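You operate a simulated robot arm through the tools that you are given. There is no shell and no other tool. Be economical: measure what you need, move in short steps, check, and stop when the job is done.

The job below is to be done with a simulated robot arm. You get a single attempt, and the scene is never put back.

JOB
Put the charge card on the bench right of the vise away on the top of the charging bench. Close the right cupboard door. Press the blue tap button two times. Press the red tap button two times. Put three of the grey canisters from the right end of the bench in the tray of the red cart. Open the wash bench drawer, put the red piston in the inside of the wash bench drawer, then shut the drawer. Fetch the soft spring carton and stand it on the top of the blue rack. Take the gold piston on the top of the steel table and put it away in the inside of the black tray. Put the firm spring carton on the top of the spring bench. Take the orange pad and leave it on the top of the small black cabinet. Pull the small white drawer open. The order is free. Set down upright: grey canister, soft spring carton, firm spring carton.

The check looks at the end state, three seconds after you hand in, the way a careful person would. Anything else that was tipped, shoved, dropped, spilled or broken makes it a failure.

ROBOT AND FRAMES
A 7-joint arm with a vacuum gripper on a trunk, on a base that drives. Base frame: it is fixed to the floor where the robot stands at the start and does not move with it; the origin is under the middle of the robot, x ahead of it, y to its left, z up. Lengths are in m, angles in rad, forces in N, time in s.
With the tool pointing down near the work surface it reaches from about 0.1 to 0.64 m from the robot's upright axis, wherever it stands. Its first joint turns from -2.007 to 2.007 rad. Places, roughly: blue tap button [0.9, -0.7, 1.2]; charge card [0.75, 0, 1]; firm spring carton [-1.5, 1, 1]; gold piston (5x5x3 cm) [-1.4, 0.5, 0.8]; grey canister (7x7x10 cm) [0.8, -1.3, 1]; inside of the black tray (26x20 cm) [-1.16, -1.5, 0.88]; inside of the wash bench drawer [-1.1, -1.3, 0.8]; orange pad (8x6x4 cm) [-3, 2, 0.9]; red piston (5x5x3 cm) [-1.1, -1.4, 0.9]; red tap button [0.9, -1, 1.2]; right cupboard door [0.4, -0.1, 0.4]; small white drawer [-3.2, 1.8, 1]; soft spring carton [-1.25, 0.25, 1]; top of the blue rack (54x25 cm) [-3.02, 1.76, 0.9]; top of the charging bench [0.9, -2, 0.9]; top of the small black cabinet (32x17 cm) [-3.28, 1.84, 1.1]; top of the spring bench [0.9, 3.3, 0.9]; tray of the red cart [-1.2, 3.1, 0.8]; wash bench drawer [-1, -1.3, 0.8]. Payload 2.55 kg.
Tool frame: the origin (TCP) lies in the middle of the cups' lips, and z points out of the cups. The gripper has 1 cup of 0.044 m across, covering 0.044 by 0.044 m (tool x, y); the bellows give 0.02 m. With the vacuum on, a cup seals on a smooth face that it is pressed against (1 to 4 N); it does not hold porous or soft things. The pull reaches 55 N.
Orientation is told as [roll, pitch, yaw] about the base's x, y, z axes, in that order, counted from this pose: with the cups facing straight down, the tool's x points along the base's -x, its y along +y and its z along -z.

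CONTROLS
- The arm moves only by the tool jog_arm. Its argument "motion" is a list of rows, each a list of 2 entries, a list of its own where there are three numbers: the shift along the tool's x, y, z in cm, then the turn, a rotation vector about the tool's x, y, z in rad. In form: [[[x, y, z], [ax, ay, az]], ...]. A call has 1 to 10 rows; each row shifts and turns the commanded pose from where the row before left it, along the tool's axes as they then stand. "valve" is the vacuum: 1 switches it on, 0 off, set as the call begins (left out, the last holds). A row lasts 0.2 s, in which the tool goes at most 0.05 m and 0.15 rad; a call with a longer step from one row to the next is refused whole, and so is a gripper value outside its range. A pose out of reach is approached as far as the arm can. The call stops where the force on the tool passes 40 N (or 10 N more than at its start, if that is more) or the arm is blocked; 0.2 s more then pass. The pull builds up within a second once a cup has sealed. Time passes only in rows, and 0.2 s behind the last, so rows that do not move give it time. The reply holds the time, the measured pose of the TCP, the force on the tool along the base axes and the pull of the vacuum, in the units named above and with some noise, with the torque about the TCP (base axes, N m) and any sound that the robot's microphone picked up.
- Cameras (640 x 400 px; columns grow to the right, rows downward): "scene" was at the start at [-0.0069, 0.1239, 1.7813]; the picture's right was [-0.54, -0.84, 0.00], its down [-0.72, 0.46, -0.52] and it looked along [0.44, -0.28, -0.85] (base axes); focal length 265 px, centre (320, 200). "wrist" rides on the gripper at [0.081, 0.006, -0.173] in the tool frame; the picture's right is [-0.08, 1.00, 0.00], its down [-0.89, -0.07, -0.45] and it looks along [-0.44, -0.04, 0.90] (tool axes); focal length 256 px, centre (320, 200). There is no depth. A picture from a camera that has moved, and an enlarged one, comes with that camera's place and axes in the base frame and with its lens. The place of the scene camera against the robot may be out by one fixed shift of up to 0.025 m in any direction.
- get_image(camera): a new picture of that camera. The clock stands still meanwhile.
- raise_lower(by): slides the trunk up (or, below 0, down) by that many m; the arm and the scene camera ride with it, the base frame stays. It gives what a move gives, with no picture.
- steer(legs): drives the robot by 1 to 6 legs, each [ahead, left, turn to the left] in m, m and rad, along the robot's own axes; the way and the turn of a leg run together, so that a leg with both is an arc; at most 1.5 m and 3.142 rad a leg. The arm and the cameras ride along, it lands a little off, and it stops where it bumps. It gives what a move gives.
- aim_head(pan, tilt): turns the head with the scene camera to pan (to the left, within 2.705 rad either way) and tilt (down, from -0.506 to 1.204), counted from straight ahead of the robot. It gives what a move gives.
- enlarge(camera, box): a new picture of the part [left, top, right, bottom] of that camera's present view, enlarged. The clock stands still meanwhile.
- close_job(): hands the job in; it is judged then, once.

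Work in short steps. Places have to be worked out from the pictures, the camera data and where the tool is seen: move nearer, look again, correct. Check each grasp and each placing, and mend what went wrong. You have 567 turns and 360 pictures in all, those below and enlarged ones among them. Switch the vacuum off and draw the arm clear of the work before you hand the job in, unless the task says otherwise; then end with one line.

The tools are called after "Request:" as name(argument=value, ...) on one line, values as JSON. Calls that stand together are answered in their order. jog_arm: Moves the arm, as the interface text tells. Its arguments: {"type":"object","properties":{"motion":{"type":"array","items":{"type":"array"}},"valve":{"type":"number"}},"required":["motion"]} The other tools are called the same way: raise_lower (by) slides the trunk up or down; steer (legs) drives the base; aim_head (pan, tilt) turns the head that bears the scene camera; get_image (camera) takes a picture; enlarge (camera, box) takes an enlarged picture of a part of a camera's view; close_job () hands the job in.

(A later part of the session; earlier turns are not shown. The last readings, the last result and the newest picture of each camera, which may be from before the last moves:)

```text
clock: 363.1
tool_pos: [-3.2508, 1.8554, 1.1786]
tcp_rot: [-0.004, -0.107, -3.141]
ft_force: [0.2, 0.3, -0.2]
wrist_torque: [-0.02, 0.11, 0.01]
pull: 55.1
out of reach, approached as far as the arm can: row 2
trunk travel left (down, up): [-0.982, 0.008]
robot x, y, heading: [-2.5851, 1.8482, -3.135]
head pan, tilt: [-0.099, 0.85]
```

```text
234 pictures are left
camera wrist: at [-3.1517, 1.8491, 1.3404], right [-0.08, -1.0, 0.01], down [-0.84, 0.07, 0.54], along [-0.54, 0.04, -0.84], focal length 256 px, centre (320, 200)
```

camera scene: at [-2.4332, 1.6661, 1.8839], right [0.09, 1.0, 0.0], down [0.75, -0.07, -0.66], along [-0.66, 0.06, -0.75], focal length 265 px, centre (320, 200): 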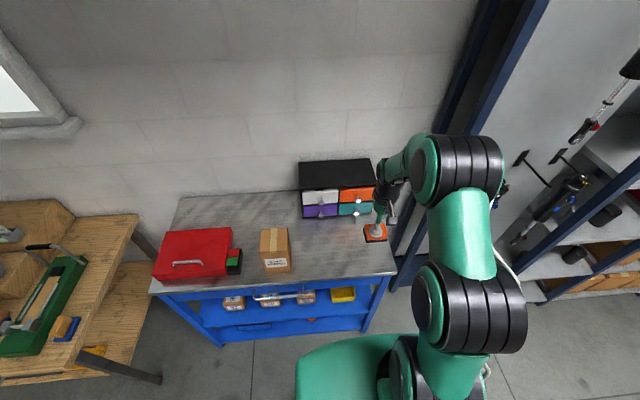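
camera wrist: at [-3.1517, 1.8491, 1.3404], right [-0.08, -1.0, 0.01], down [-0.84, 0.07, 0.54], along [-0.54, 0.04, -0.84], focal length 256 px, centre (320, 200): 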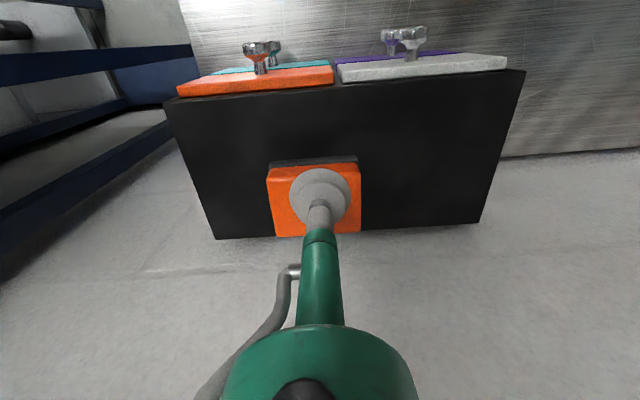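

Now only 0.1 rad. Lower gradually while straightening.

Request:
jog_arm(motion=[[[0.1, 0, 1], [0, 0.03, 0]], [[0.1, 0, 1], [0, 0.03, 0]], [[0, 0, 0.7], [0, 0.03, 0]], [[0, 0, 0], [0, 0, 0]]])

Request:
get_image(camera="wrist")

Request:
enlarge(camera="scene", box=[300, 150, 400, 220])

```text
clock: 364.1
tool_pos: [-3.22, 1.8552, 1.1357]
tcp_rot: [-0.003, -0.018, -3.141]
ft_force: [-0.5, 0.0, -0.9]
wrist_torque: [0.02, 0.08, 0.01]
pull: 54.8
out of reach, approached as far as the arm can: row 1, 2, 3
trunk travel left (down, up): [-0.982, 0.008]
robot x, y, heading: [-2.5815, 1.8468, -3.136]
head pan, tilt: [-0.099, 0.85]
```

```text
233 pictures are left
camera wrist: at [-3.1372, 1.8492, 1.3065], right [-0.08, -1.0, 0.0], down [-0.88, 0.07, 0.46], along [-0.46, 0.04, -0.89], focal length 256 px, centre (320, 200)
```

wrist: 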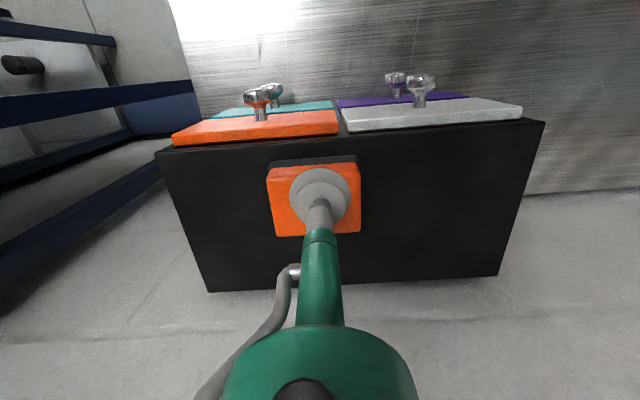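

```text
5.71 times, centred on (350, 185) of scene
camera zoom: at [-2.604, 1.6636, 1.8838], right [0.09, 1.0, 0.0], down [0.75, -0.07, -0.66], along [-0.66, 0.06, -0.75], focal length 1514 px, centre (149, 286)
```

zoom: 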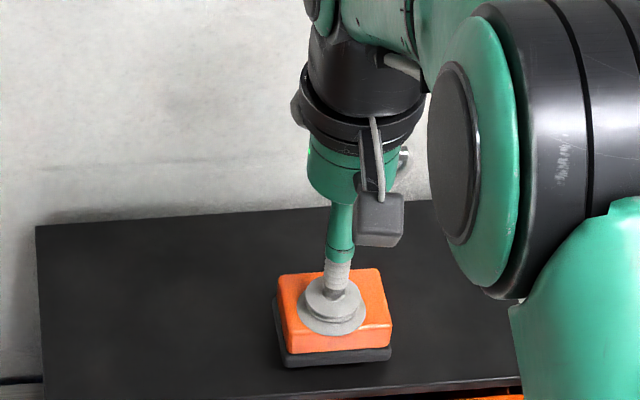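

It drifted nearer the front edge; I tilt slightly again and push 2.5 cm further back before setting down.

Request:
jog_arm(motion=[[[-1.2, 0, -0.5], [0, -0.06, 0]], [[-1.2, 0, 0], [0, -0.06, 0]], [[-0.6, 0, 0], [0, 0, 0]], [[0, 0, 0], [0, 0, 0]]])

Request:
get_image(camera="wrist")

```text
clock: 365.1
tool_pos: [-3.2484, 1.8539, 1.1438]
tcp_rot: [-0.005, -0.137, -3.14]
ft_force: [0.0, 0.3, -1.1]
wrist_torque: [0.01, 0.09, -0.01]
pull: 55.2
trunk travel left (down, up): [-0.982, 0.008]
robot x, y, heading: [-2.584, 1.8539, -3.133]
head pan, tilt: [-0.099, 0.85]
```

```text
231 pictures are left
camera wrist: at [-3.1454, 1.8484, 1.303], right [-0.08, -1.0, 0.01], down [-0.82, 0.07, 0.56], along [-0.56, 0.04, -0.83], focal length 256 px, centre (320, 200)
```

wrist: 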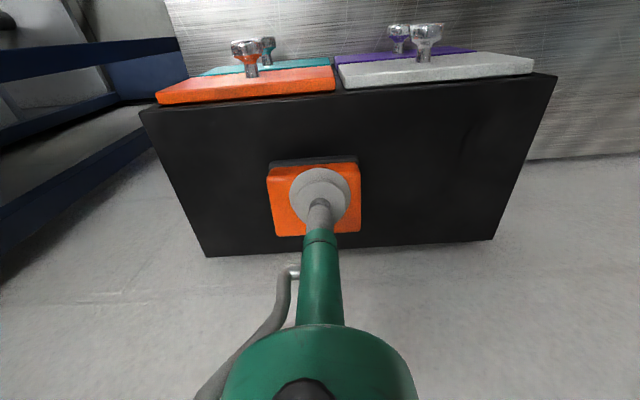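

Good position. Lower straight in small steps to contact.

Request:
jog_arm(motion=[[[0.07, 0, 0.5], [0, 0, 0]], [[0.07, 0, 0.5], [0, 0, 0]], [[0.07, 0, 0.5], [0, 0, 0]], [[0, 0, 0], [0, 0, 0]]])

```text
clock: 366.1
tool_pos: [-3.2511, 1.8545, 1.1284]
tcp_rot: [-0.003, -0.135, -3.142]
ft_force: [-0.4, -0.2, -1.3]
wrist_torque: [0.0, 0.06, -0.01]
pull: 55.2
trunk travel left (down, up): [-0.982, 0.008]
robot x, y, heading: [-2.5826, 1.8489, -3.129]
head pan, tilt: [-0.099, 0.85]
```

Continue.

Request:
jog_arm(motion=[[[0.05, 0, 0.4], [0, 0, 0]], [[0.05, 0, 0.4], [0, 0, 0]], [[0.05, 0, 0.4], [0, 0, 0]], [[0, 0, 0], [0, 0, 0]]])

```text
clock: 367.1
tool_pos: [-3.2505, 1.8539, 1.1242]
tcp_rot: [-0.003, -0.15, -3.14]
ft_force: [0.3, -1.7, 28.4]
wrist_torque: [-0.09, -0.37, -0.01]
pull: 54.9
trunk travel left (down, up): [-0.982, 0.008]
robot x, y, heading: [-2.5839, 1.847, -3.131]
head pan, tilt: [-0.099, 0.85]
```

Contact. Ease slightly, release and lift away.

Request:
jog_arm(motion=[[[0, 0, -0.3], [0, 0.03, 0]], [[0, 0, 0], [0, 0.03, 0]], [[0, 0, 0], [0, 0, 0]]])

Request:
jog_arm(motion=[[[0, 0, 0], [0, 0, 0]], [[0, 0, 0], [0, 0, 0]], [[0, 0, -0.7], [0, 0, 0]], [[0, 0, -2], [0, 0, 0]], [[0, 0, -4], [0, 0, 0]], [[3, 0, -2], [0, 0, 0]], [[4, 0, 0], [0, 0.03, 0]], [[4, 0, 0], [0, 0.03, 0]], [[4, 0, 0], [0, 0, 0]], [[0, 0, 0], [0, 0, 0]]], valve=0)

Request:
get_image(camera="wrist")

Request:
enlarge(camera="scene", box=[260, 120, 440, 250])

```text
clock: 367.9
tool_pos: [-3.2491, 1.8554, 1.1198]
tcp_rot: [-0.005, -0.077, -3.142]
ft_force: [-5.3, -2.1, 15.7]
wrist_torque: [-0.07, -0.06, -0.05]
pull: 55.1
trunk travel left (down, up): [-0.982, 0.008]
robot x, y, heading: [-2.5841, 1.8491, -3.133]
head pan, tilt: [-0.099, 0.85]
```

```text
clock: 370.1
tool_pos: [-3.083, 1.8544, 1.1908]
tcp_rot: [-0.002, -0.016, -3.142]
ft_force: [0.8, -0.7, -0.5]
wrist_torque: [-0.02, -0.03, -0.01]
pull: 0.0
out of reach, approached as far as the arm can: row 5
trunk travel left (down, up): [-0.982, 0.008]
robot x, y, heading: [-2.5799, 1.8505, -3.13]
head pan, tilt: [-0.099, 0.85]
```

```text
230 pictures are left
camera wrist: at [-3.0004, 1.8478, 1.3616], right [-0.08, -1.0, 0.0], down [-0.89, 0.07, 0.46], along [-0.46, 0.04, -0.89], focal length 256 px, centre (320, 200)
```

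wrist: 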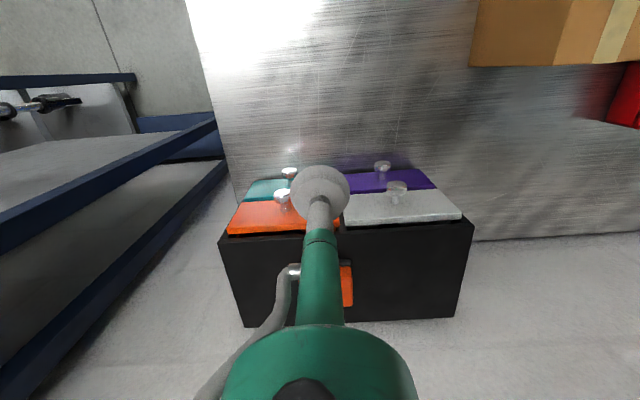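

```text
3.08 times, centred on (350, 185) of scene
camera zoom: at [-2.6065, 1.6637, 1.8838], right [0.09, 1.0, 0.0], down [0.75, -0.07, -0.66], along [-0.66, 0.06, -0.75], focal length 815 px, centre (228, 246)
```

zoom: 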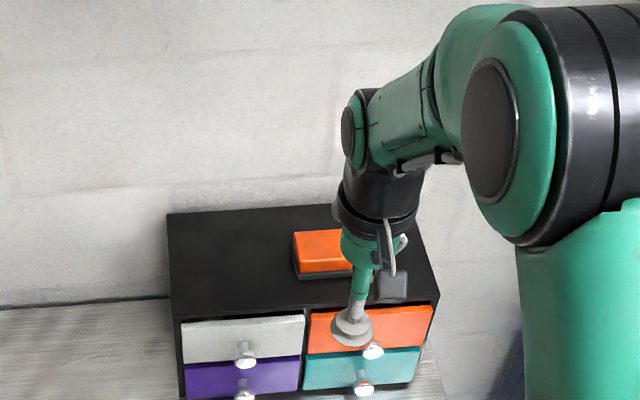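

The orange pad lies flat on the cabinet. Now the white drawer: face at x≈-3.18, y 1.667–1.828, z 1.01–1.085, knob in the middle at y≈1.755. I back off and turn the tool horizontal to seal beside the knob.

Request:
steer(legs=[[-0.15, 0, 0]])

Request:
jog_arm(motion=[[[0, 0, -1], [0, -0.14, 0]], [[0, 0, 0], [0, -0.14, 0]], [[0, 0, 0], [0, -0.14, 0]], [[0, 0, 0], [0, -0.14, 0]], [[0, 0, 0], [0, -0.14, 0]], [[0, 0, 0], [0, -0.14, 0]], [[0, 0, 0], [0, -0.14, 0]], [[0, 0, 0], [0, -0.14, 0]], [[0, 0, 0], [0, 0, 0]]])

Request:
get_image(camera="wrist")

Request:
get_image(camera="scene")

```text
clock: 371.4
tool_pos: [-2.9309, 1.8563, 1.1915]
tcp_rot: [-0.003, -0.014, 3.139]
ft_force: [-0.4, -0.2, -0.1]
wrist_torque: [0.03, 0.02, -0.01]
pull: 0.0
trunk travel left (down, up): [-0.982, 0.008]
robot x, y, heading: [-2.4277, 1.8489, -3.137]
head pan, tilt: [-0.099, 0.85]
```

```text
clock: 373.4
tool_pos: [-2.9296, 1.856, 1.2024]
tcp_rot: [-0.008, -1.136, -3.138]
ft_force: [0.2, -0.5, -0.9]
wrist_torque: [-0.02, 0.01, -0.01]
pull: 0.2
trunk travel left (down, up): [-0.982, 0.008]
robot x, y, heading: [-2.4313, 1.8475, -3.135]
head pan, tilt: [-0.099, 0.85]
```

```text
228 pictures are left
camera wrist: at [-2.7398, 1.8502, 1.2007], right [-0.04, -1.0, 0.07], down [0.03, 0.07, 1.0], along [-1.0, 0.04, 0.03], focal length 256 px, centre (320, 200)
```

wrist: 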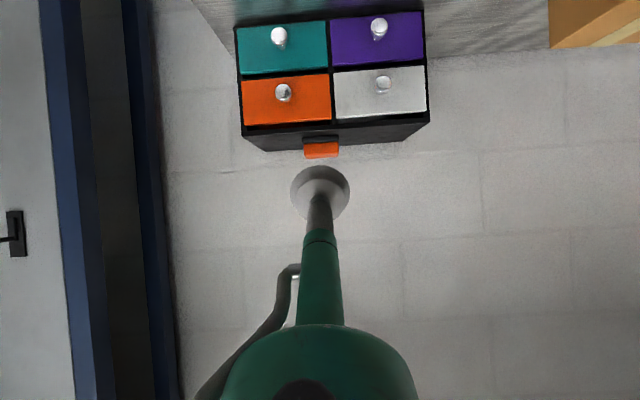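

```text
227 pictures are left
camera scene: at [-2.4526, 1.6647, 1.8838], right [0.09, 1.0, 0.0], down [0.75, -0.07, -0.66], along [-0.66, 0.06, -0.75], focal length 265 px, centre (320, 200)
```

scene: 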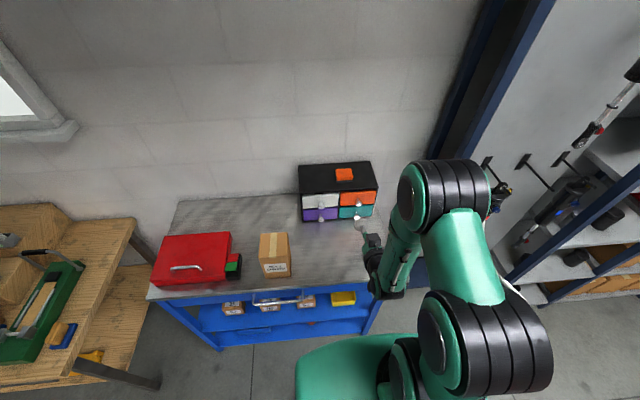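

Clear view of the drawer faces: white face centre ≈ (y 1.754, z 1.04). I finish the rotation to horizontal, then go down and sideways to y 1.795, z 1.042.

Request:
jog_arm(motion=[[[0, 0, 0], [0, -0.145, 0]], [[0, 0, 0], [0, -0.145, 0]], [[0, 0, 0], [0, -0.145, 0]], [[4, 1.5, 0], [0, 0, 0]], [[4, 1.5, 0], [0, 0, 0]], [[4, 1.5, 0], [0, 0, 0]], [[3.5, 1.5, 0], [0, 0, 0]], [[0, 0, 0], [0, 0, 0]]])

Request:
get_image(camera="wrist")

Request:
get_image(camera="scene")

```text
clock: 375.2
tool_pos: [-2.9302, 1.7984, 1.0476]
tcp_rot: [-1.454, -1.57, -1.693]
ft_force: [-0.1, -0.6, -0.1]
wrist_torque: [0.02, -0.01, 0.02]
pull: 0.0
trunk travel left (down, up): [-0.982, 0.008]
robot x, y, heading: [-2.4323, 1.8535, -3.138]
head pan, tilt: [-0.099, 0.85]
```

```text
226 pictures are left
camera wrist: at [-2.7567, 1.7917, 0.9664], right [0.0, -1.0, 0.08], down [0.45, 0.07, 0.89], along [-0.9, 0.04, 0.44], focal length 256 px, centre (320, 200)
```

wrist: 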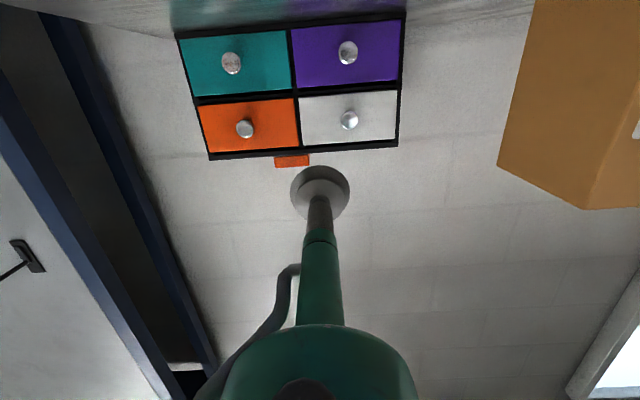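

```text
225 pictures are left
camera scene: at [-2.4531, 1.6658, 1.8839], right [0.09, 1.0, 0.0], down [0.75, -0.07, -0.66], along [-0.66, 0.06, -0.75], focal length 265 px, centre (320, 200)
```

scene: 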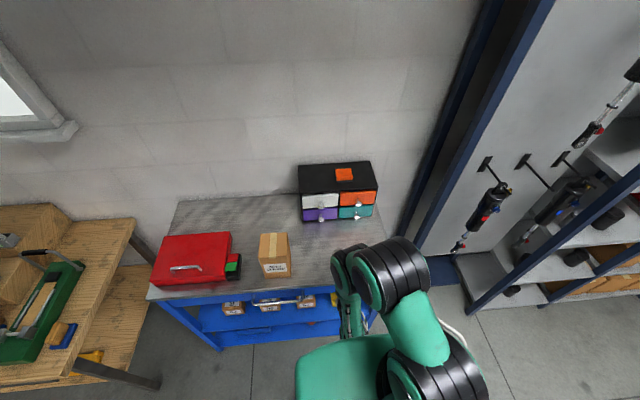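

Refined: face z 0.994–1.07, y 1.68–1.83, knob at y 1.756. I lower 1.2 cm and advance to just before the face.

Request:
jog_arm(motion=[[[1.2, 0.1, 4], [0, 0, 0]], [[0, 0, 4.5], [0, 0, 0]], [[0, 0, 4.5], [0, 0, 0]], [[0, 0, 4.5], [0, 0, 0]], [[0, 0, 3.5], [0, 0, 0]], [[0, 0, 0], [0, 0, 0]]], valve=1)

Request:
get_image(camera="wrist")

Request:
enlarge(camera="scene", box=[270, 140, 430, 260])

```text
clock: 376.6
tool_pos: [-3.139, 1.7914, 1.0359]
tcp_rot: [-1.277, -1.569, -1.866]
ft_force: [0.0, 0.5, -0.3]
wrist_torque: [0.0, -0.01, 0.03]
pull: 0.1
trunk travel left (down, up): [-0.982, 0.008]
robot x, y, heading: [-2.4325, 1.8498, -3.14]
head pan, tilt: [-0.099, 0.85]
```

```text
224 pictures are left
camera wrist: at [-2.967, 1.7863, 0.9546], right [0.0, -1.0, 0.08], down [0.44, 0.07, 0.89], along [-0.9, 0.04, 0.44], focal length 256 px, centre (320, 200)
```

wrist: 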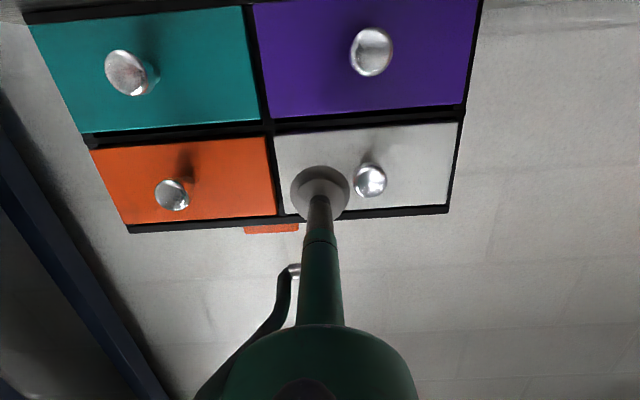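

```text
3.33 times, centred on (350, 200) of scene
camera zoom: at [-2.453, 1.6647, 1.8838], right [0.09, 1.0, 0.0], down [0.75, -0.07, -0.66], along [-0.66, 0.06, -0.75], focal length 883 px, centre (220, 200)
```

zoom: 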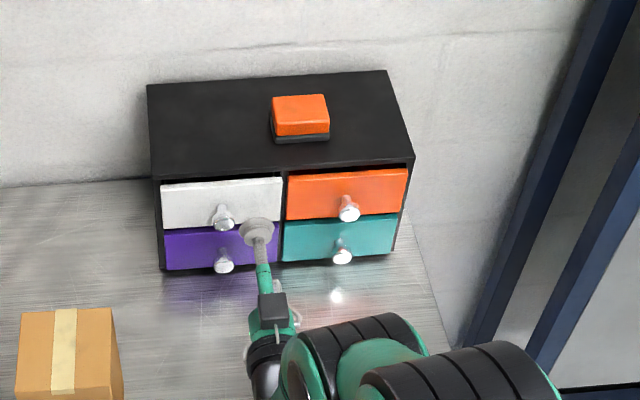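

Cup sits between the face's edge and the knob. Creep forward until sealed.

Request:
jog_arm(motion=[[[0, 0, 1], [0, 0, 0]], [[0, 0, 1], [0, 0, 0]], [[0, 0, 0.7], [0, 0, 0]], [[0, 0, 0.5], [0, 0, 0]], [[0, 0, 0], [0, 0, 0]], [[0, 0, 0], [0, 0, 0]]])

```text
clock: 378.0
tool_pos: [-3.1721, 1.7945, 1.0352]
tcp_rot: [-2.368, -1.568, -0.776]
ft_force: [0.3, 0.0, 3.6]
wrist_torque: [-0.22, -0.08, 0.14]
pull: 54.6
trunk travel left (down, up): [-0.982, 0.008]
robot x, y, heading: [-2.43, 1.8474, -3.138]
head pan, tilt: [-0.099, 0.85]
```

Sealed on the drawer face. Pull back slowly about 6 cm.

Request:
jog_arm(motion=[[[0, 0, -1], [0, 0, 0]], [[0, 0, -1], [0, 0, 0]], [[0, 0, -1], [0, 0, 0]], [[0, 0, -1], [0, 0, 0]], [[0, 0, -1], [0, 0, 0]], [[0, 0, -1], [0, 0, 0]], [[0, 0, 0], [0, 0, 0]]])

Request:
enlarge(camera="scene", box=[270, 140, 430, 260])

```text
clock: 379.6
tool_pos: [-3.1129, 1.7947, 1.0358]
tcp_rot: [-2.4, -1.564, -0.742]
ft_force: [-0.1, -9.5, 14.5]
wrist_torque: [-0.19, -0.21, -0.06]
pull: 54.9
trunk travel left (down, up): [-0.982, 0.008]
robot x, y, heading: [-2.4315, 1.85, -3.136]
head pan, tilt: [-0.099, 0.85]
```

```text
3.33 times, centred on (350, 200) of scene
camera zoom: at [-2.45, 1.6626, 1.8837], right [0.09, 1.0, 0.0], down [0.75, -0.07, -0.66], along [-0.66, 0.06, -0.75], focal length 883 px, centre (220, 200)
```

zoom: 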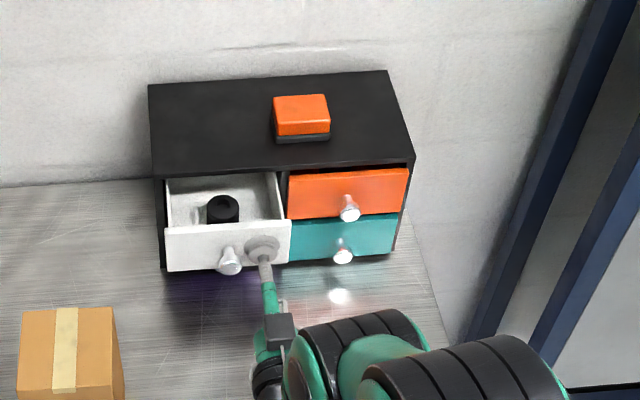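

The drawer is opening. Pull further until resistance.

Request:
jog_arm(motion=[[[0, 0, -1], [0, 0, 0]], [[0, 0, -1], [0, 0, 0]], [[0, 0, -1], [0, 0, 0]], [[0, 0, 0], [0, 0, 0]]])

Request:
enlarge(camera="scene", box=[270, 140, 430, 260])

```text
clock: 380.6
tool_pos: [-3.0822, 1.7931, 1.0365]
tcp_rot: [-2.365, -1.566, -0.776]
ft_force: [-0.2, -11.6, 15.5]
wrist_torque: [-0.08, -0.22, -0.08]
pull: 55.0
trunk travel left (down, up): [-0.982, 0.008]
robot x, y, heading: [-2.4329, 1.8545, -3.137]
head pan, tilt: [-0.099, 0.85]
```

```text
3.33 times, centred on (350, 200) of scene
camera zoom: at [-2.4497, 1.6621, 1.8837], right [0.09, 1.0, 0.0], down [0.75, -0.07, -0.66], along [-0.66, 0.06, -0.75], focal length 883 px, centre (220, 200)
```

zoom: 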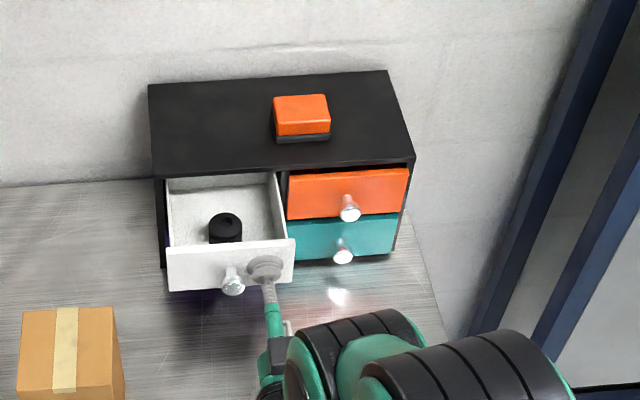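

9 cm out. A little more to find the stop.

Request:
jog_arm(motion=[[[0, 0, -0.7], [0, 0, 0]], [[0, 0, -0.7], [0, 0, 0]], [[0, 0, 0], [0, 0, 0]]])

Request:
enlarge(camera="scene", box=[270, 140, 430, 260])

```text
clock: 381.4
tool_pos: [-3.068, 1.794, 1.0356]
tcp_rot: [-2.373, -1.563, -0.768]
ft_force: [-0.5, -12.6, 15.8]
wrist_torque: [-0.12, -0.3, -0.12]
pull: 54.8
trunk travel left (down, up): [-0.982, 0.008]
robot x, y, heading: [-2.4321, 1.849, -3.136]
head pan, tilt: [-0.099, 0.85]
```

```text
3.33 times, centred on (350, 200) of scene
camera zoom: at [-2.4498, 1.6616, 1.8836], right [0.09, 1.0, 0.0], down [0.75, -0.07, -0.66], along [-0.66, 0.06, -0.75], focal length 883 px, centre (220, 200)
```

zoom: 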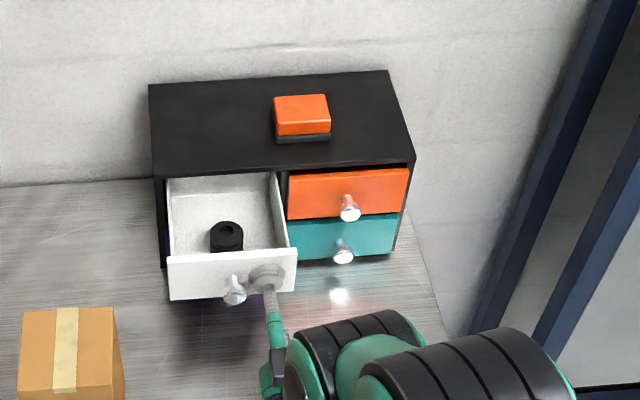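

Another centimetre to see if the stop is reached.

Request:
jog_arm(motion=[[[0, 0, -0.6], [0, 0, 0]], [[0, 0, -0.6], [0, 0, 0]], [[0, 0, 0], [0, 0, 0]]])

Request:
enlarge(camera="scene", box=[270, 140, 430, 260])

```text
clock: 382.2
tool_pos: [-3.0578, 1.7943, 1.0367]
tcp_rot: [-2.044, -1.565, -1.098]
ft_force: [-6.3, -13.7, 12.6]
wrist_torque: [0.12, -0.14, -0.13]
pull: 55.0
trunk travel left (down, up): [-0.982, 0.008]
robot x, y, heading: [-2.4332, 1.8495, -3.134]
head pan, tilt: [-0.099, 0.85]
```

```text
3.33 times, centred on (350, 200) of scene
camera zoom: at [-2.4521, 1.6614, 1.8835], right [0.09, 1.0, 0.0], down [0.75, -0.07, -0.66], along [-0.66, 0.06, -0.75], focal length 883 px, centre (220, 200)
```

zoom: 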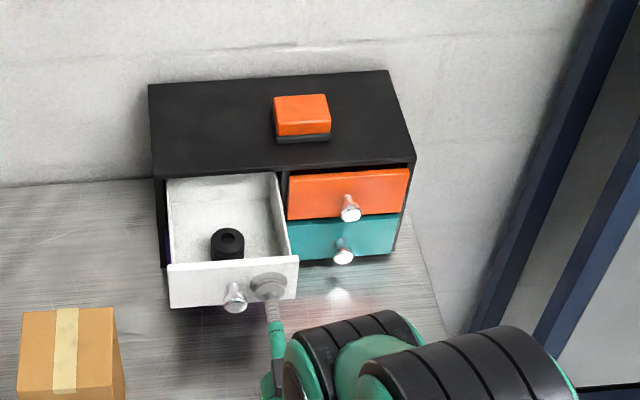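

Stop reached (force appears). Ease, release and back away.

Request:
jog_arm(motion=[[[0, 0, 0.3], [0, 0, 0]], [[0, 0, 0], [0, 0, 0]], [[0, 0, 0], [0, 0, 0]], [[0, 0, 0], [0, 0, 0]], [[0, 0, -0.5], [0, 0, 0]], [[0, 0, -2], [0, 0, 0]], [[0, 0, -4], [0, 0, 0]], [[0, 0, -4], [0, 0, 0]], [[0, 0, 0], [0, 0, 0]]], valve=0)

Request:
get_image(camera="scene")

```text
clock: 384.2
tool_pos: [-2.9554, 1.7965, 1.0323]
tcp_rot: [-1.341, -1.57, -1.8]
ft_force: [-0.2, -0.1, 0.4]
wrist_torque: [0.02, 0.03, 0.0]
pull: 0.0
trunk travel left (down, up): [-0.982, 0.008]
robot x, y, heading: [-2.4339, 1.8455, -3.137]
head pan, tilt: [-0.099, 0.85]
```

```text
218 pictures are left
camera scene: at [-2.4543, 1.6648, 1.8838], right [0.09, 1.0, 0.0], down [0.75, -0.07, -0.66], along [-0.66, 0.06, -0.75], focal length 265 px, centre (320, 200)
```

scene: 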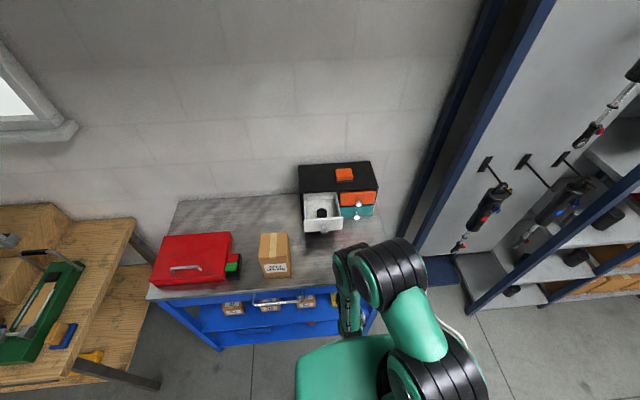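

The white drawer stays open. I reverse 0.5 m and turn the tool back to vertical.

Request:
steer(legs=[[-0.5, 0, 0]])

Request:
jog_arm(motion=[[[-3, 0, -3], [0, 0.14, 0]], [[-3, 0, -3], [0, 0.14, 0]], [[-3, 0, -2], [0, 0.14, 0]], [[0, 0, 0], [0, 0.14, 0]], [[0, 0, 0], [0, 0.14, 0]], [[0, 0, 0], [0, 0.14, 0]], [[0, 0, 0], [0, 0.14, 0]], [[0, 0, 0], [0, 0.14, 0]], [[0, 0, 0], [0, 0.14, 0]], [[0, 0, 0], [0, 0.14, 0]]])

Request:
jog_arm(motion=[[[0, 0, 0], [0, 0.14, 0]], [[0, 0, 0], [0, 0.031, 0]], [[0, 0, 0], [0, 0, 0]]])

```text
clock: 387.1
tool_pos: [-2.4608, 1.7969, 1.0332]
tcp_rot: [-1.4, -1.567, -1.736]
ft_force: [0.2, 0.4, 0.3]
wrist_torque: [0.07, -0.01, 0.0]
pull: 0.1
trunk travel left (down, up): [-0.982, 0.008]
robot x, y, heading: [-1.9411, 1.8539, -3.129]
head pan, tilt: [-0.099, 0.85]
```

```text
clock: 389.3
tool_pos: [-2.3983, 1.7772, 1.1323]
tcp_rot: [0.077, -0.271, -3.134]
ft_force: [0.2, -0.1, 0.1]
wrist_torque: [0.0, 0.0, 0.03]
pull: 0.0
out of reach, approached as far as the arm can: row 9, 10
trunk travel left (down, up): [-0.982, 0.008]
robot x, y, heading: [-1.9402, 1.8505, -3.129]
head pan, tilt: [-0.099, 0.85]
```

```text
clock: 390.1
tool_pos: [-2.3967, 1.7996, 1.1317]
tcp_rot: [-0.004, 0.002, -3.139]
ft_force: [-0.5, -0.3, -0.3]
wrist_torque: [0.03, -0.01, 0.01]
pull: 0.0
trunk travel left (down, up): [-0.982, 0.008]
robot x, y, heading: [-1.9409, 1.8541, -3.131]
head pan, tilt: [-0.099, 0.85]
```

Tool vertical again. The gold piston lies near (-1.34, 0.50), reachable from the table's far (-x) side. I fold, turn to face +x and strafe right along that side.

Request:
jog_arm(motion=[[[4, 0, -3], [0, 0, 0]], [[4, 0, -3], [0, 0, 0]], [[2, 0, -2], [0, 0, 0]], [[0, 0, 0], [0, 0, 0]]])

Request:
steer(legs=[[0, 0, 3.13], [0, -0.5, 0]])

Request:
aim_head(pan=-1.0, tilt=0.8)

Request:
get_image(camera="scene")

```text
clock: 391.1
tool_pos: [-2.2965, 1.7998, 1.2105]
tcp_rot: [-0.005, 0.002, -3.136]
ft_force: [0.2, -0.2, 0.3]
wrist_torque: [0.0, 0.01, 0.01]
pull: 0.2
trunk travel left (down, up): [-0.982, 0.008]
robot x, y, heading: [-1.9374, 1.8567, -3.13]
head pan, tilt: [-0.099, 0.85]
```

```text
clock: 401.5
tool_pos: [-1.5619, 1.4101, 1.2114]
tcp_rot: [-0.003, 0.0, 0.03]
ft_force: [-0.3, -0.2, 0.6]
wrist_torque: [-0.02, -0.01, -0.04]
pull: 0.1
trunk travel left (down, up): [-0.982, 0.008]
robot x, y, heading: [-1.9223, 1.3464, 0.037]
head pan, tilt: [-0.099, 0.85]
```

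```text
clock: 402.7
tool_pos: [-1.5634, 1.4108, 1.2109]
tcp_rot: [-0.002, 0.0, 0.029]
ft_force: [0.2, -0.1, 0.1]
wrist_torque: [0.0, -0.02, 0.0]
pull: 0.0
trunk travel left (down, up): [-0.982, 0.008]
robot x, y, heading: [-1.92, 1.3467, 0.04]
head pan, tilt: [-1.0, 0.799]
```

```text
217 pictures are left
camera scene: at [-1.9437, 1.4395, 1.8879], right [-0.82, -0.57, 0.0], down [-0.41, 0.59, -0.7], along [0.4, -0.57, -0.72], focal length 265 px, centre (320, 200)
```

scene: 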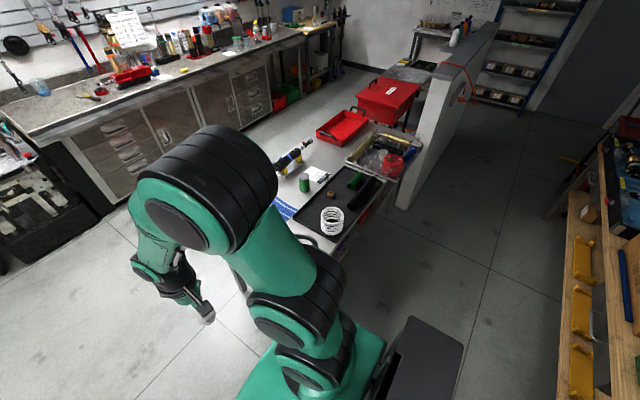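

The path on that side is free. Straighten the heading and strafe right 0.8 m.

Request:
steer(legs=[[0, 0, -0.038], [0, -0.8, 0]])

Request:
aim_head(pan=0.0, tilt=0.9)

Request:
get_image(camera="scene")

Request:
get_image(camera="wrist")

```text
clock: 407.4
tool_pos: [-1.56, 0.6042, 1.2123]
tcp_rot: [-0.004, -0.001, -0.009]
ft_force: [-0.1, 0.5, -0.5]
wrist_torque: [-0.02, -0.01, -0.02]
pull: 0.0
trunk travel left (down, up): [-0.982, 0.008]
robot x, y, heading: [-1.9173, 0.5534, -0.001]
head pan, tilt: [-1.0, 0.799]
```

```text
clock: 408.6
tool_pos: [-1.5603, 0.6028, 1.2115]
tcp_rot: [-0.005, 0.002, -0.008]
ft_force: [0.1, 0.5, 0.0]
wrist_torque: [0.0, 0.03, -0.02]
pull: 0.0
trunk travel left (down, up): [-0.982, 0.008]
robot x, y, heading: [-1.9191, 0.5562, -0.002]
head pan, tilt: [0.0, 0.901]
```

```text
216 pictures are left
camera scene: at [-1.9077, 0.7145, 1.8799], right [0.0, -1.0, 0.0], down [-0.78, 0.0, -0.62], along [0.62, 0.0, -0.78], focal length 265 px, centre (320, 200)
```

scene: 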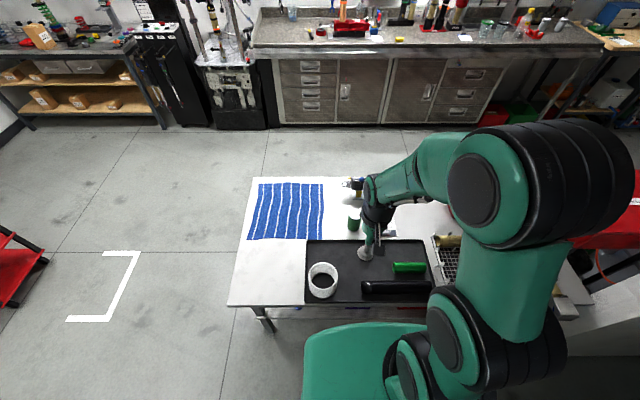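

```text
215 pictures are left
camera wrist: at [-1.6407, 0.6114, 1.3829], right [0.09, 1.0, 0.0], down [0.89, -0.08, 0.45], along [0.44, -0.04, -0.9], focal length 256 px, centre (320, 200)
```

wrist: 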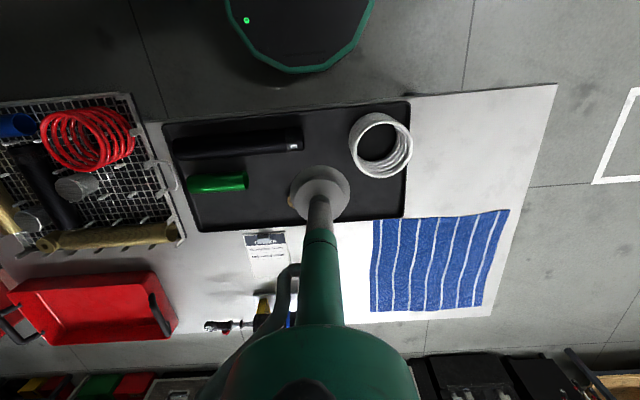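

The piston is hidden behind the cup; I shift the tool 8 cm left to see it.

Request:
jog_arm(motion=[[[0, 4, 0], [0, 0, 0]], [[0, 4, 0], [0, 0, 0]], [[0, 0, 0], [0, 0, 0]]])

Request:
enlarge(camera="wrist", box=[160, 130, 340, 260])

Request:
enlarge(camera="scene", box=[300, 200, 460, 310])

```text
clock: 409.4
tool_pos: [-1.5592, 0.6814, 1.208]
tcp_rot: [-0.001, 0.0, -0.009]
ft_force: [0.6, -0.1, -0.9]
wrist_torque: [-0.01, 0.0, 0.0]
pull: 0.0
trunk travel left (down, up): [-0.982, 0.008]
robot x, y, heading: [-1.9176, 0.5565, 0.002]
head pan, tilt: [0.0, 0.901]
```

```text
3.08 times, centred on (250, 195) of wrist
camera zoom: at [-1.6391, 0.6906, 1.3813], right [0.09, 1.0, 0.0], down [0.89, -0.08, 0.45], along [0.44, -0.04, -0.9], focal length 788 px, centre (535, 215)
```

zoom: 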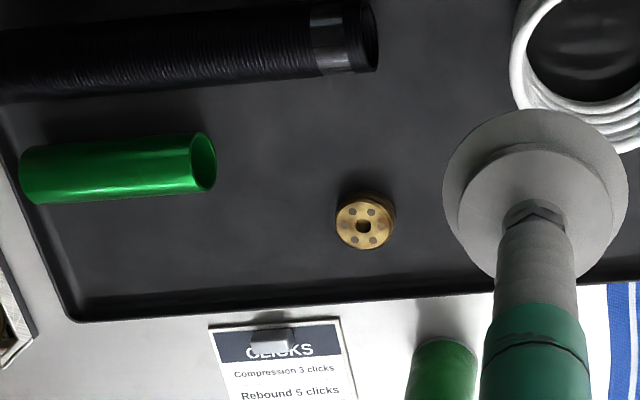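

```text
3.64 times, centred on (380, 255) of scene
camera zoom: at [-1.9079, 0.7133, 1.8801], right [0.0, -1.0, 0.0], down [-0.78, 0.0, -0.62], along [0.62, 0.0, -0.78], focal length 964 px, centre (102, 0)
```

zoom: 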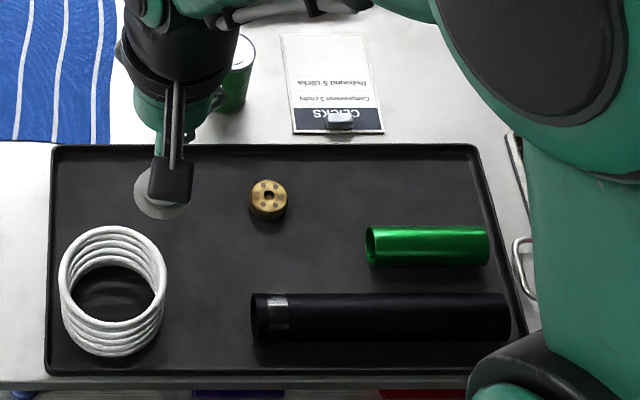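

The gold piston is near (-1.367, 0.53), top around z 0.825. I move above it.

Request:
jog_arm(motion=[[[-3.3, -2.5, 0], [0, 0, 0]], [[-3.3, -2.5, 1], [0, 0, 0]], [[-3.3, -2.5, 1], [0, 0, 0]], [[-3.3, -2.5, 2], [0, 0, 0]], [[-3.3, -2.5, 2], [0, 0, 0]], [[-2.7, -2.4, 3], [0, 0, 0]], [[0, 0, 4.5], [0, 0, 0]], [[0, 0, 4.5], [0, 0, 0]], [[0, 0, 4.5], [0, 0, 0]], [[0, 0, 4.5], [0, 0, 0]]], valve=1)

Request:
get_image(camera="wrist")

Request:
enlarge(camera="scene", box=[300, 200, 460, 310])

```text
clock: 411.6
tool_pos: [-1.3677, 0.5281, 0.9404]
tcp_rot: [-0.003, 0.002, -0.009]
ft_force: [0.4, 0.6, -0.5]
wrist_torque: [0.02, -0.01, 0.0]
pull: 0.1
trunk travel left (down, up): [-0.982, 0.008]
robot x, y, heading: [-1.9208, 0.5541, -0.001]
head pan, tilt: [0.0, 0.901]
```

```text
212 pictures are left
camera wrist: at [-1.448, 0.5365, 1.1122], right [0.09, 1.0, 0.0], down [0.89, -0.08, 0.45], along [0.44, -0.04, -0.89], focal length 256 px, centre (320, 200)
```

wrist: 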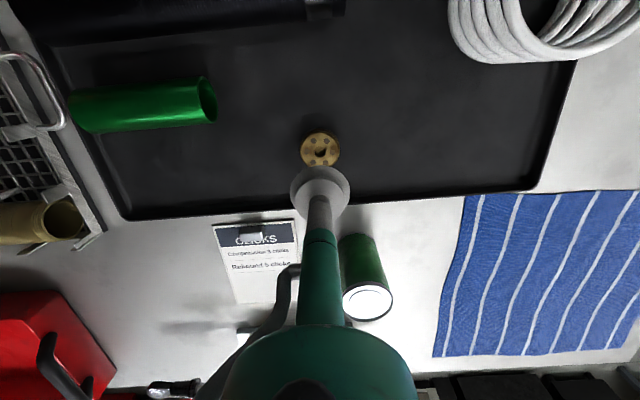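

```text
3.64 times, centred on (380, 255) of scene
camera zoom: at [-1.9065, 0.7147, 1.88], right [0.0, -1.0, 0.0], down [-0.78, 0.0, -0.62], along [0.62, 0.0, -0.78], focal length 964 px, centre (102, 0)
```

zoom: 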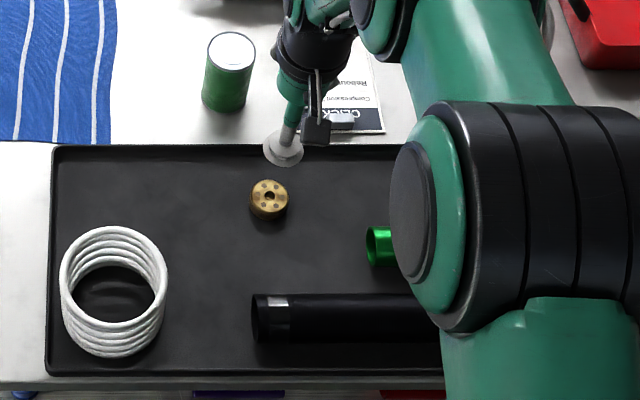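

The piston is right below the landing point. Descend.

Request:
jog_arm(motion=[[[-0.3, 0, 4], [0, 0, 0]], [[0, 0, 3], [0, 0, 0]], [[0, 0, 1.5], [0, 0, 0]], [[0, 0, 0], [0, 0, 0]]])

Request:
get_image(camera="wrist")

```text
clock: 412.6
tool_pos: [-1.364, 0.5293, 0.8557]
tcp_rot: [-0.003, 0.002, -0.009]
ft_force: [-0.2, 0.6, -0.6]
wrist_torque: [-0.04, -0.01, 0.01]
pull: 0.0
trunk travel left (down, up): [-0.982, 0.008]
robot x, y, heading: [-1.919, 0.554, 0.001]
head pan, tilt: [0.0, 0.901]
```

```text
210 pictures are left
camera wrist: at [-1.4445, 0.5369, 1.028], right [0.09, 1.0, 0.0], down [0.89, -0.08, 0.45], along [0.44, -0.04, -0.9], focal length 256 px, centre (320, 200)
```

wrist: 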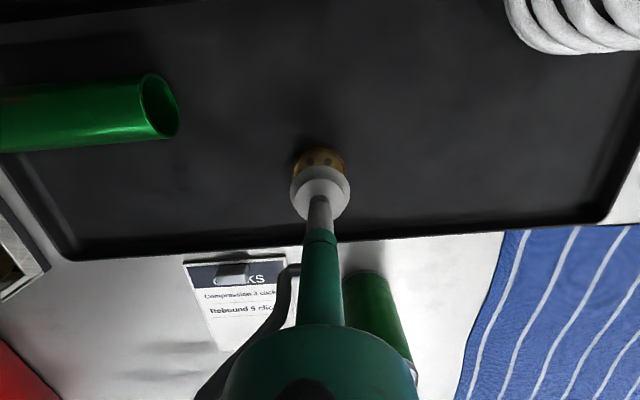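

Aligned. Creep down to contact.

Request:
jog_arm(motion=[[[0, 0, 0.8], [0, 0, 0]], [[0, 0, 0.6], [0, 0, 0]], [[0, 0, 0.6], [0, 0, 0]], [[0, 0, 0.5], [0, 0, 0]], [[0, 0, 0], [0, 0, 0]], [[0, 0, 0], [0, 0, 0]]])

```text
clock: 414.0
tool_pos: [-1.3654, 0.5301, 0.8292]
tcp_rot: [-0.004, 0.0, -0.008]
ft_force: [0.3, 0.0, 0.0]
wrist_torque: [-0.03, 0.01, 0.01]
pull: 54.9
trunk travel left (down, up): [-0.982, 0.008]
robot x, y, heading: [-1.9205, 0.5549, 0.004]
head pan, tilt: [0.0, 0.901]
```

Sealed on the gold piston. Lift and retract.

Request:
jog_arm(motion=[[[0, 0, -1], [0, 0, 0]], [[0, 0, -3], [0, 0, 0]], [[0, 0, -4.5], [0, 0, 0]], [[0, 0, -4.5], [0, 0, 0]], [[0, 0, -4.5], [0, 0, 0]], [[2, 0, -4.5], [0, 0, 0]], [[3, 1, -3.5], [0, 0, 0]], [[4, 1, -2], [0, 0, 0]], [[4, 1, -1], [0, 0, 0]], [[4, 0, 0], [0, 0, 0]]])

Request:
get_image(camera="wrist")

```text
clock: 416.2
tool_pos: [-1.5383, 0.5634, 1.1178]
tcp_rot: [-0.001, -0.002, -0.009]
ft_force: [0.4, 0.5, -0.5]
wrist_torque: [0.0, -0.04, 0.03]
pull: 54.2
trunk travel left (down, up): [-0.982, 0.008]
robot x, y, heading: [-1.9167, 0.5528, -0.001]
head pan, tilt: [0.0, 0.901]
```

```text
209 pictures are left
camera wrist: at [-1.6188, 0.5717, 1.2885], right [0.09, 1.0, 0.0], down [0.89, -0.08, 0.45], along [0.45, -0.04, -0.89], focal length 256 px, centre (320, 200)
```

wrist: 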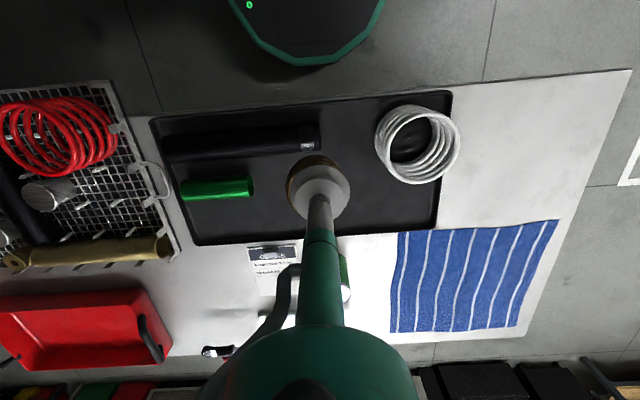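

Piston held. Drive around the table's end into the aisle, then along it toward the wash bench.

Request:
steer(legs=[[0, 1.1, 0], [1.45, 0, 0], [0, -1.5, 0]])

```text
clock: 435.7
tool_pos: [-0.0657, 0.1905, 1.1158]
tcp_rot: [-0.004, 0.001, 0.01]
ft_force: [0.1, -1.1, -1.0]
wrist_torque: [0.01, 0.03, -0.01]
pull: 55.5
trunk travel left (down, up): [-0.982, 0.008]
robot x, y, heading: [-0.4447, 0.1764, 0.017]
head pan, tilt: [0.0, 0.901]
```

Continue right along the aisle, and turn around to face the wash bench.

Request:
steer(legs=[[0.15, -1.45, 0], [0, 0, 3.12]])

Request:
aim_head(pan=0.0, tilt=0.8)

Request:
get_image(camera="scene")

```text
clock: 450.2
tool_pos: [-0.6436, -1.267, 1.116]
tcp_rot: [-0.005, 0.0, -3.091]
ft_force: [-0.9, 1.1, -1.1]
wrist_torque: [-0.03, -0.02, -0.02]
pull: 54.9
trunk travel left (down, up): [-0.982, 0.008]
robot x, y, heading: [-0.2631, -1.2307, -3.081]
head pan, tilt: [0.0, 0.901]
```

```text
clock: 450.9
tool_pos: [-0.6434, -1.2658, 1.1165]
tcp_rot: [-0.004, -0.001, -3.09]
ft_force: [-1.1, 0.3, -0.5]
wrist_torque: [-0.02, -0.01, 0.02]
pull: 55.2
trunk travel left (down, up): [-0.982, 0.008]
robot x, y, heading: [-0.2623, -1.2303, -3.078]
head pan, tilt: [0.0, 0.799]
```

```text
208 pictures are left
camera scene: at [-0.2774, -1.4279, 1.8878], right [-0.06, 1.0, 0.0], down [0.72, 0.04, -0.7], along [-0.7, -0.04, -0.72], focal length 265 px, centre (320, 200)
```

scene: 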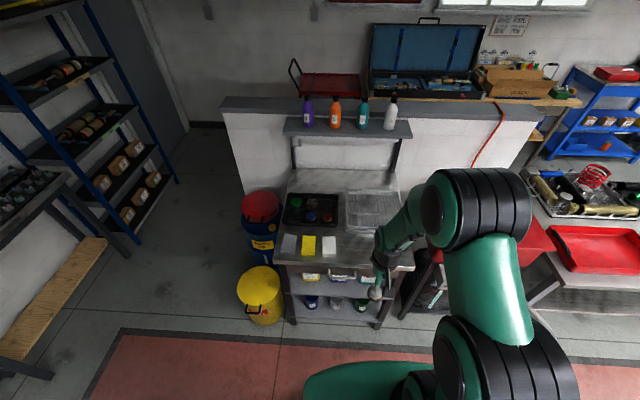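

I see the wash bench with the black tray, drain grid and sponges. Zoom in.

Request:
enlarge(camera="scene", box=[260, 170, 430, 320])

```text
2.67 times, centred on (345, 245) of scene
camera zoom: at [-0.2774, -1.4279, 1.8878], right [-0.06, 1.0, 0.0], down [0.72, 0.04, -0.7], along [-0.7, -0.04, -0.72], focal length 707 px, centre (253, 80)
```

zoom: 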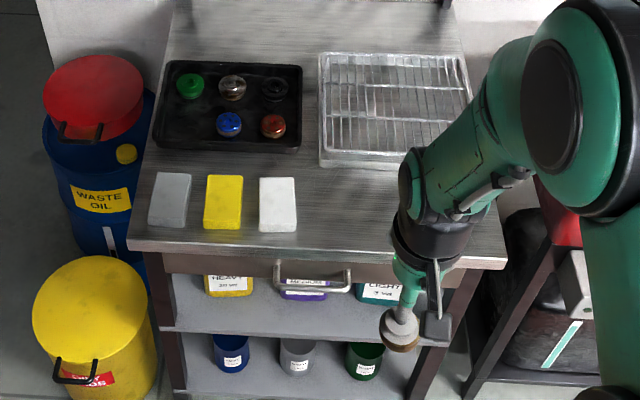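

The tray has an empty front-left slot beside blue; slot estimate (-1.134, -1.58). I square up and drive to the bench.

Request:
steer(legs=[[0, 0, -0.062], [0.0, 0.28, 0], [0.29, 0, 0]])

Request:
get_image(camera="scene")

Request:
get_image(camera="wrist")

```text
clock: 454.9
tool_pos: [-0.9347, -1.527, 1.1157]
tcp_rot: [-0.005, 0.0, -3.14]
ft_force: [0.3, 0.0, 0.5]
wrist_torque: [-0.01, -0.04, 0.0]
pull: 54.4
trunk travel left (down, up): [-0.982, 0.008]
robot x, y, heading: [-0.5514, -1.5135, -3.127]
head pan, tilt: [0.0, 0.799]
```

```text
206 pictures are left
camera scene: at [-0.577, -1.707, 1.8879], right [-0.01, 1.0, 0.0], down [0.72, 0.01, -0.7], along [-0.7, -0.01, -0.72], focal length 265 px, centre (320, 200)
```

scene: 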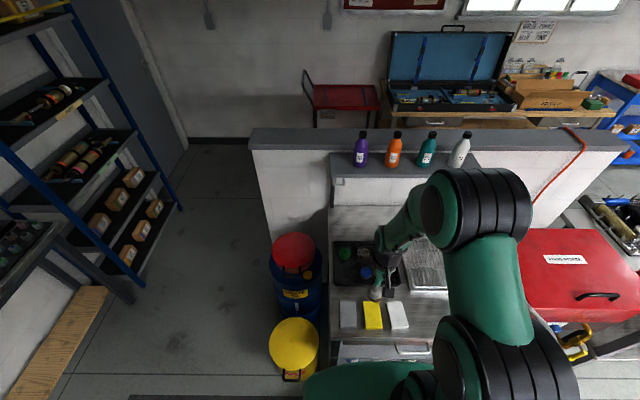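

```text
205 pictures are left
camera wrist: at [-0.8545, -1.5333, 1.2881], right [-0.08, -1.0, 0.0], down [-0.89, 0.07, 0.45], along [-0.44, 0.04, -0.9], focal length 256 px, centre (320, 200)
```

wrist: 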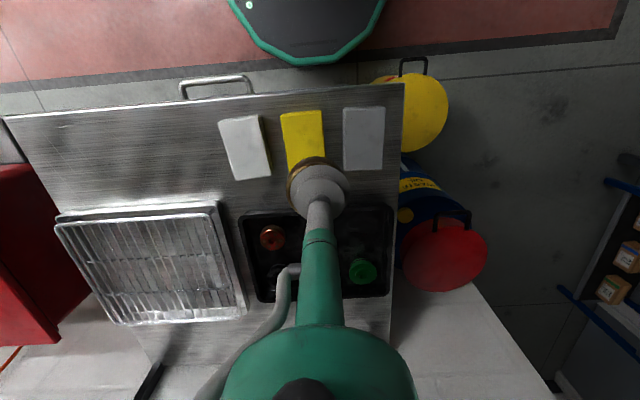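

Front-left slot (as seen from the robot) is at about (-1.108, -1.585). I carry the piston there and lower partly.

Request:
jog_arm(motion=[[[-4, 1.4, 0], [0, 0, 0]], [[-4, 1.4, 0], [0, 0, 0]], [[-4, 1.4, 0], [0, 0, 0]], [[-4, 1.4, 0], [0, 0, 0]], [[-1.3, 0.2, 3], [0, 0, 0]], [[0, 0, 4], [0, 0, 0]], [[0, 0, 2], [0, 0, 0]], [[0, 0, 0], [0, 0, 0]]])

Request:
get_image(camera="wrist")

Request:
enlarge(camera="scene", box=[310, 220, 440, 320])

```text
clock: 456.7
tool_pos: [-1.1071, -1.5853, 1.0249]
tcp_rot: [-0.003, 0.0, -3.14]
ft_force: [0.4, -0.4, -0.6]
wrist_torque: [0.0, -0.01, -0.01]
pull: 55.0
trunk travel left (down, up): [-0.982, 0.008]
robot x, y, heading: [-0.5529, -1.5168, -3.132]
head pan, tilt: [0.0, 0.799]
```

```text
204 pictures are left
camera wrist: at [-1.0266, -1.5913, 1.1964], right [-0.08, -1.0, 0.0], down [-0.89, 0.07, 0.45], along [-0.44, 0.04, -0.9], focal length 256 px, centre (320, 200)
```

wrist: 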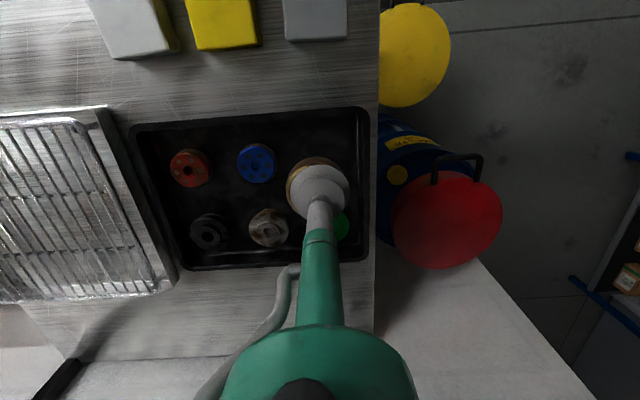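

```text
4.00 times, centred on (375, 270) of scene
camera zoom: at [-0.5767, -1.7068, 1.8879], right [-0.01, 1.0, 0.0], down [0.72, 0.01, -0.7], along [-0.7, -0.01, -0.72], focal length 1060 px, centre (100, -80)
```

zoom: 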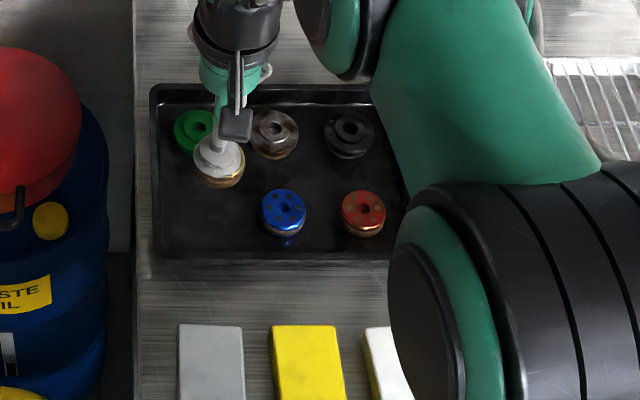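

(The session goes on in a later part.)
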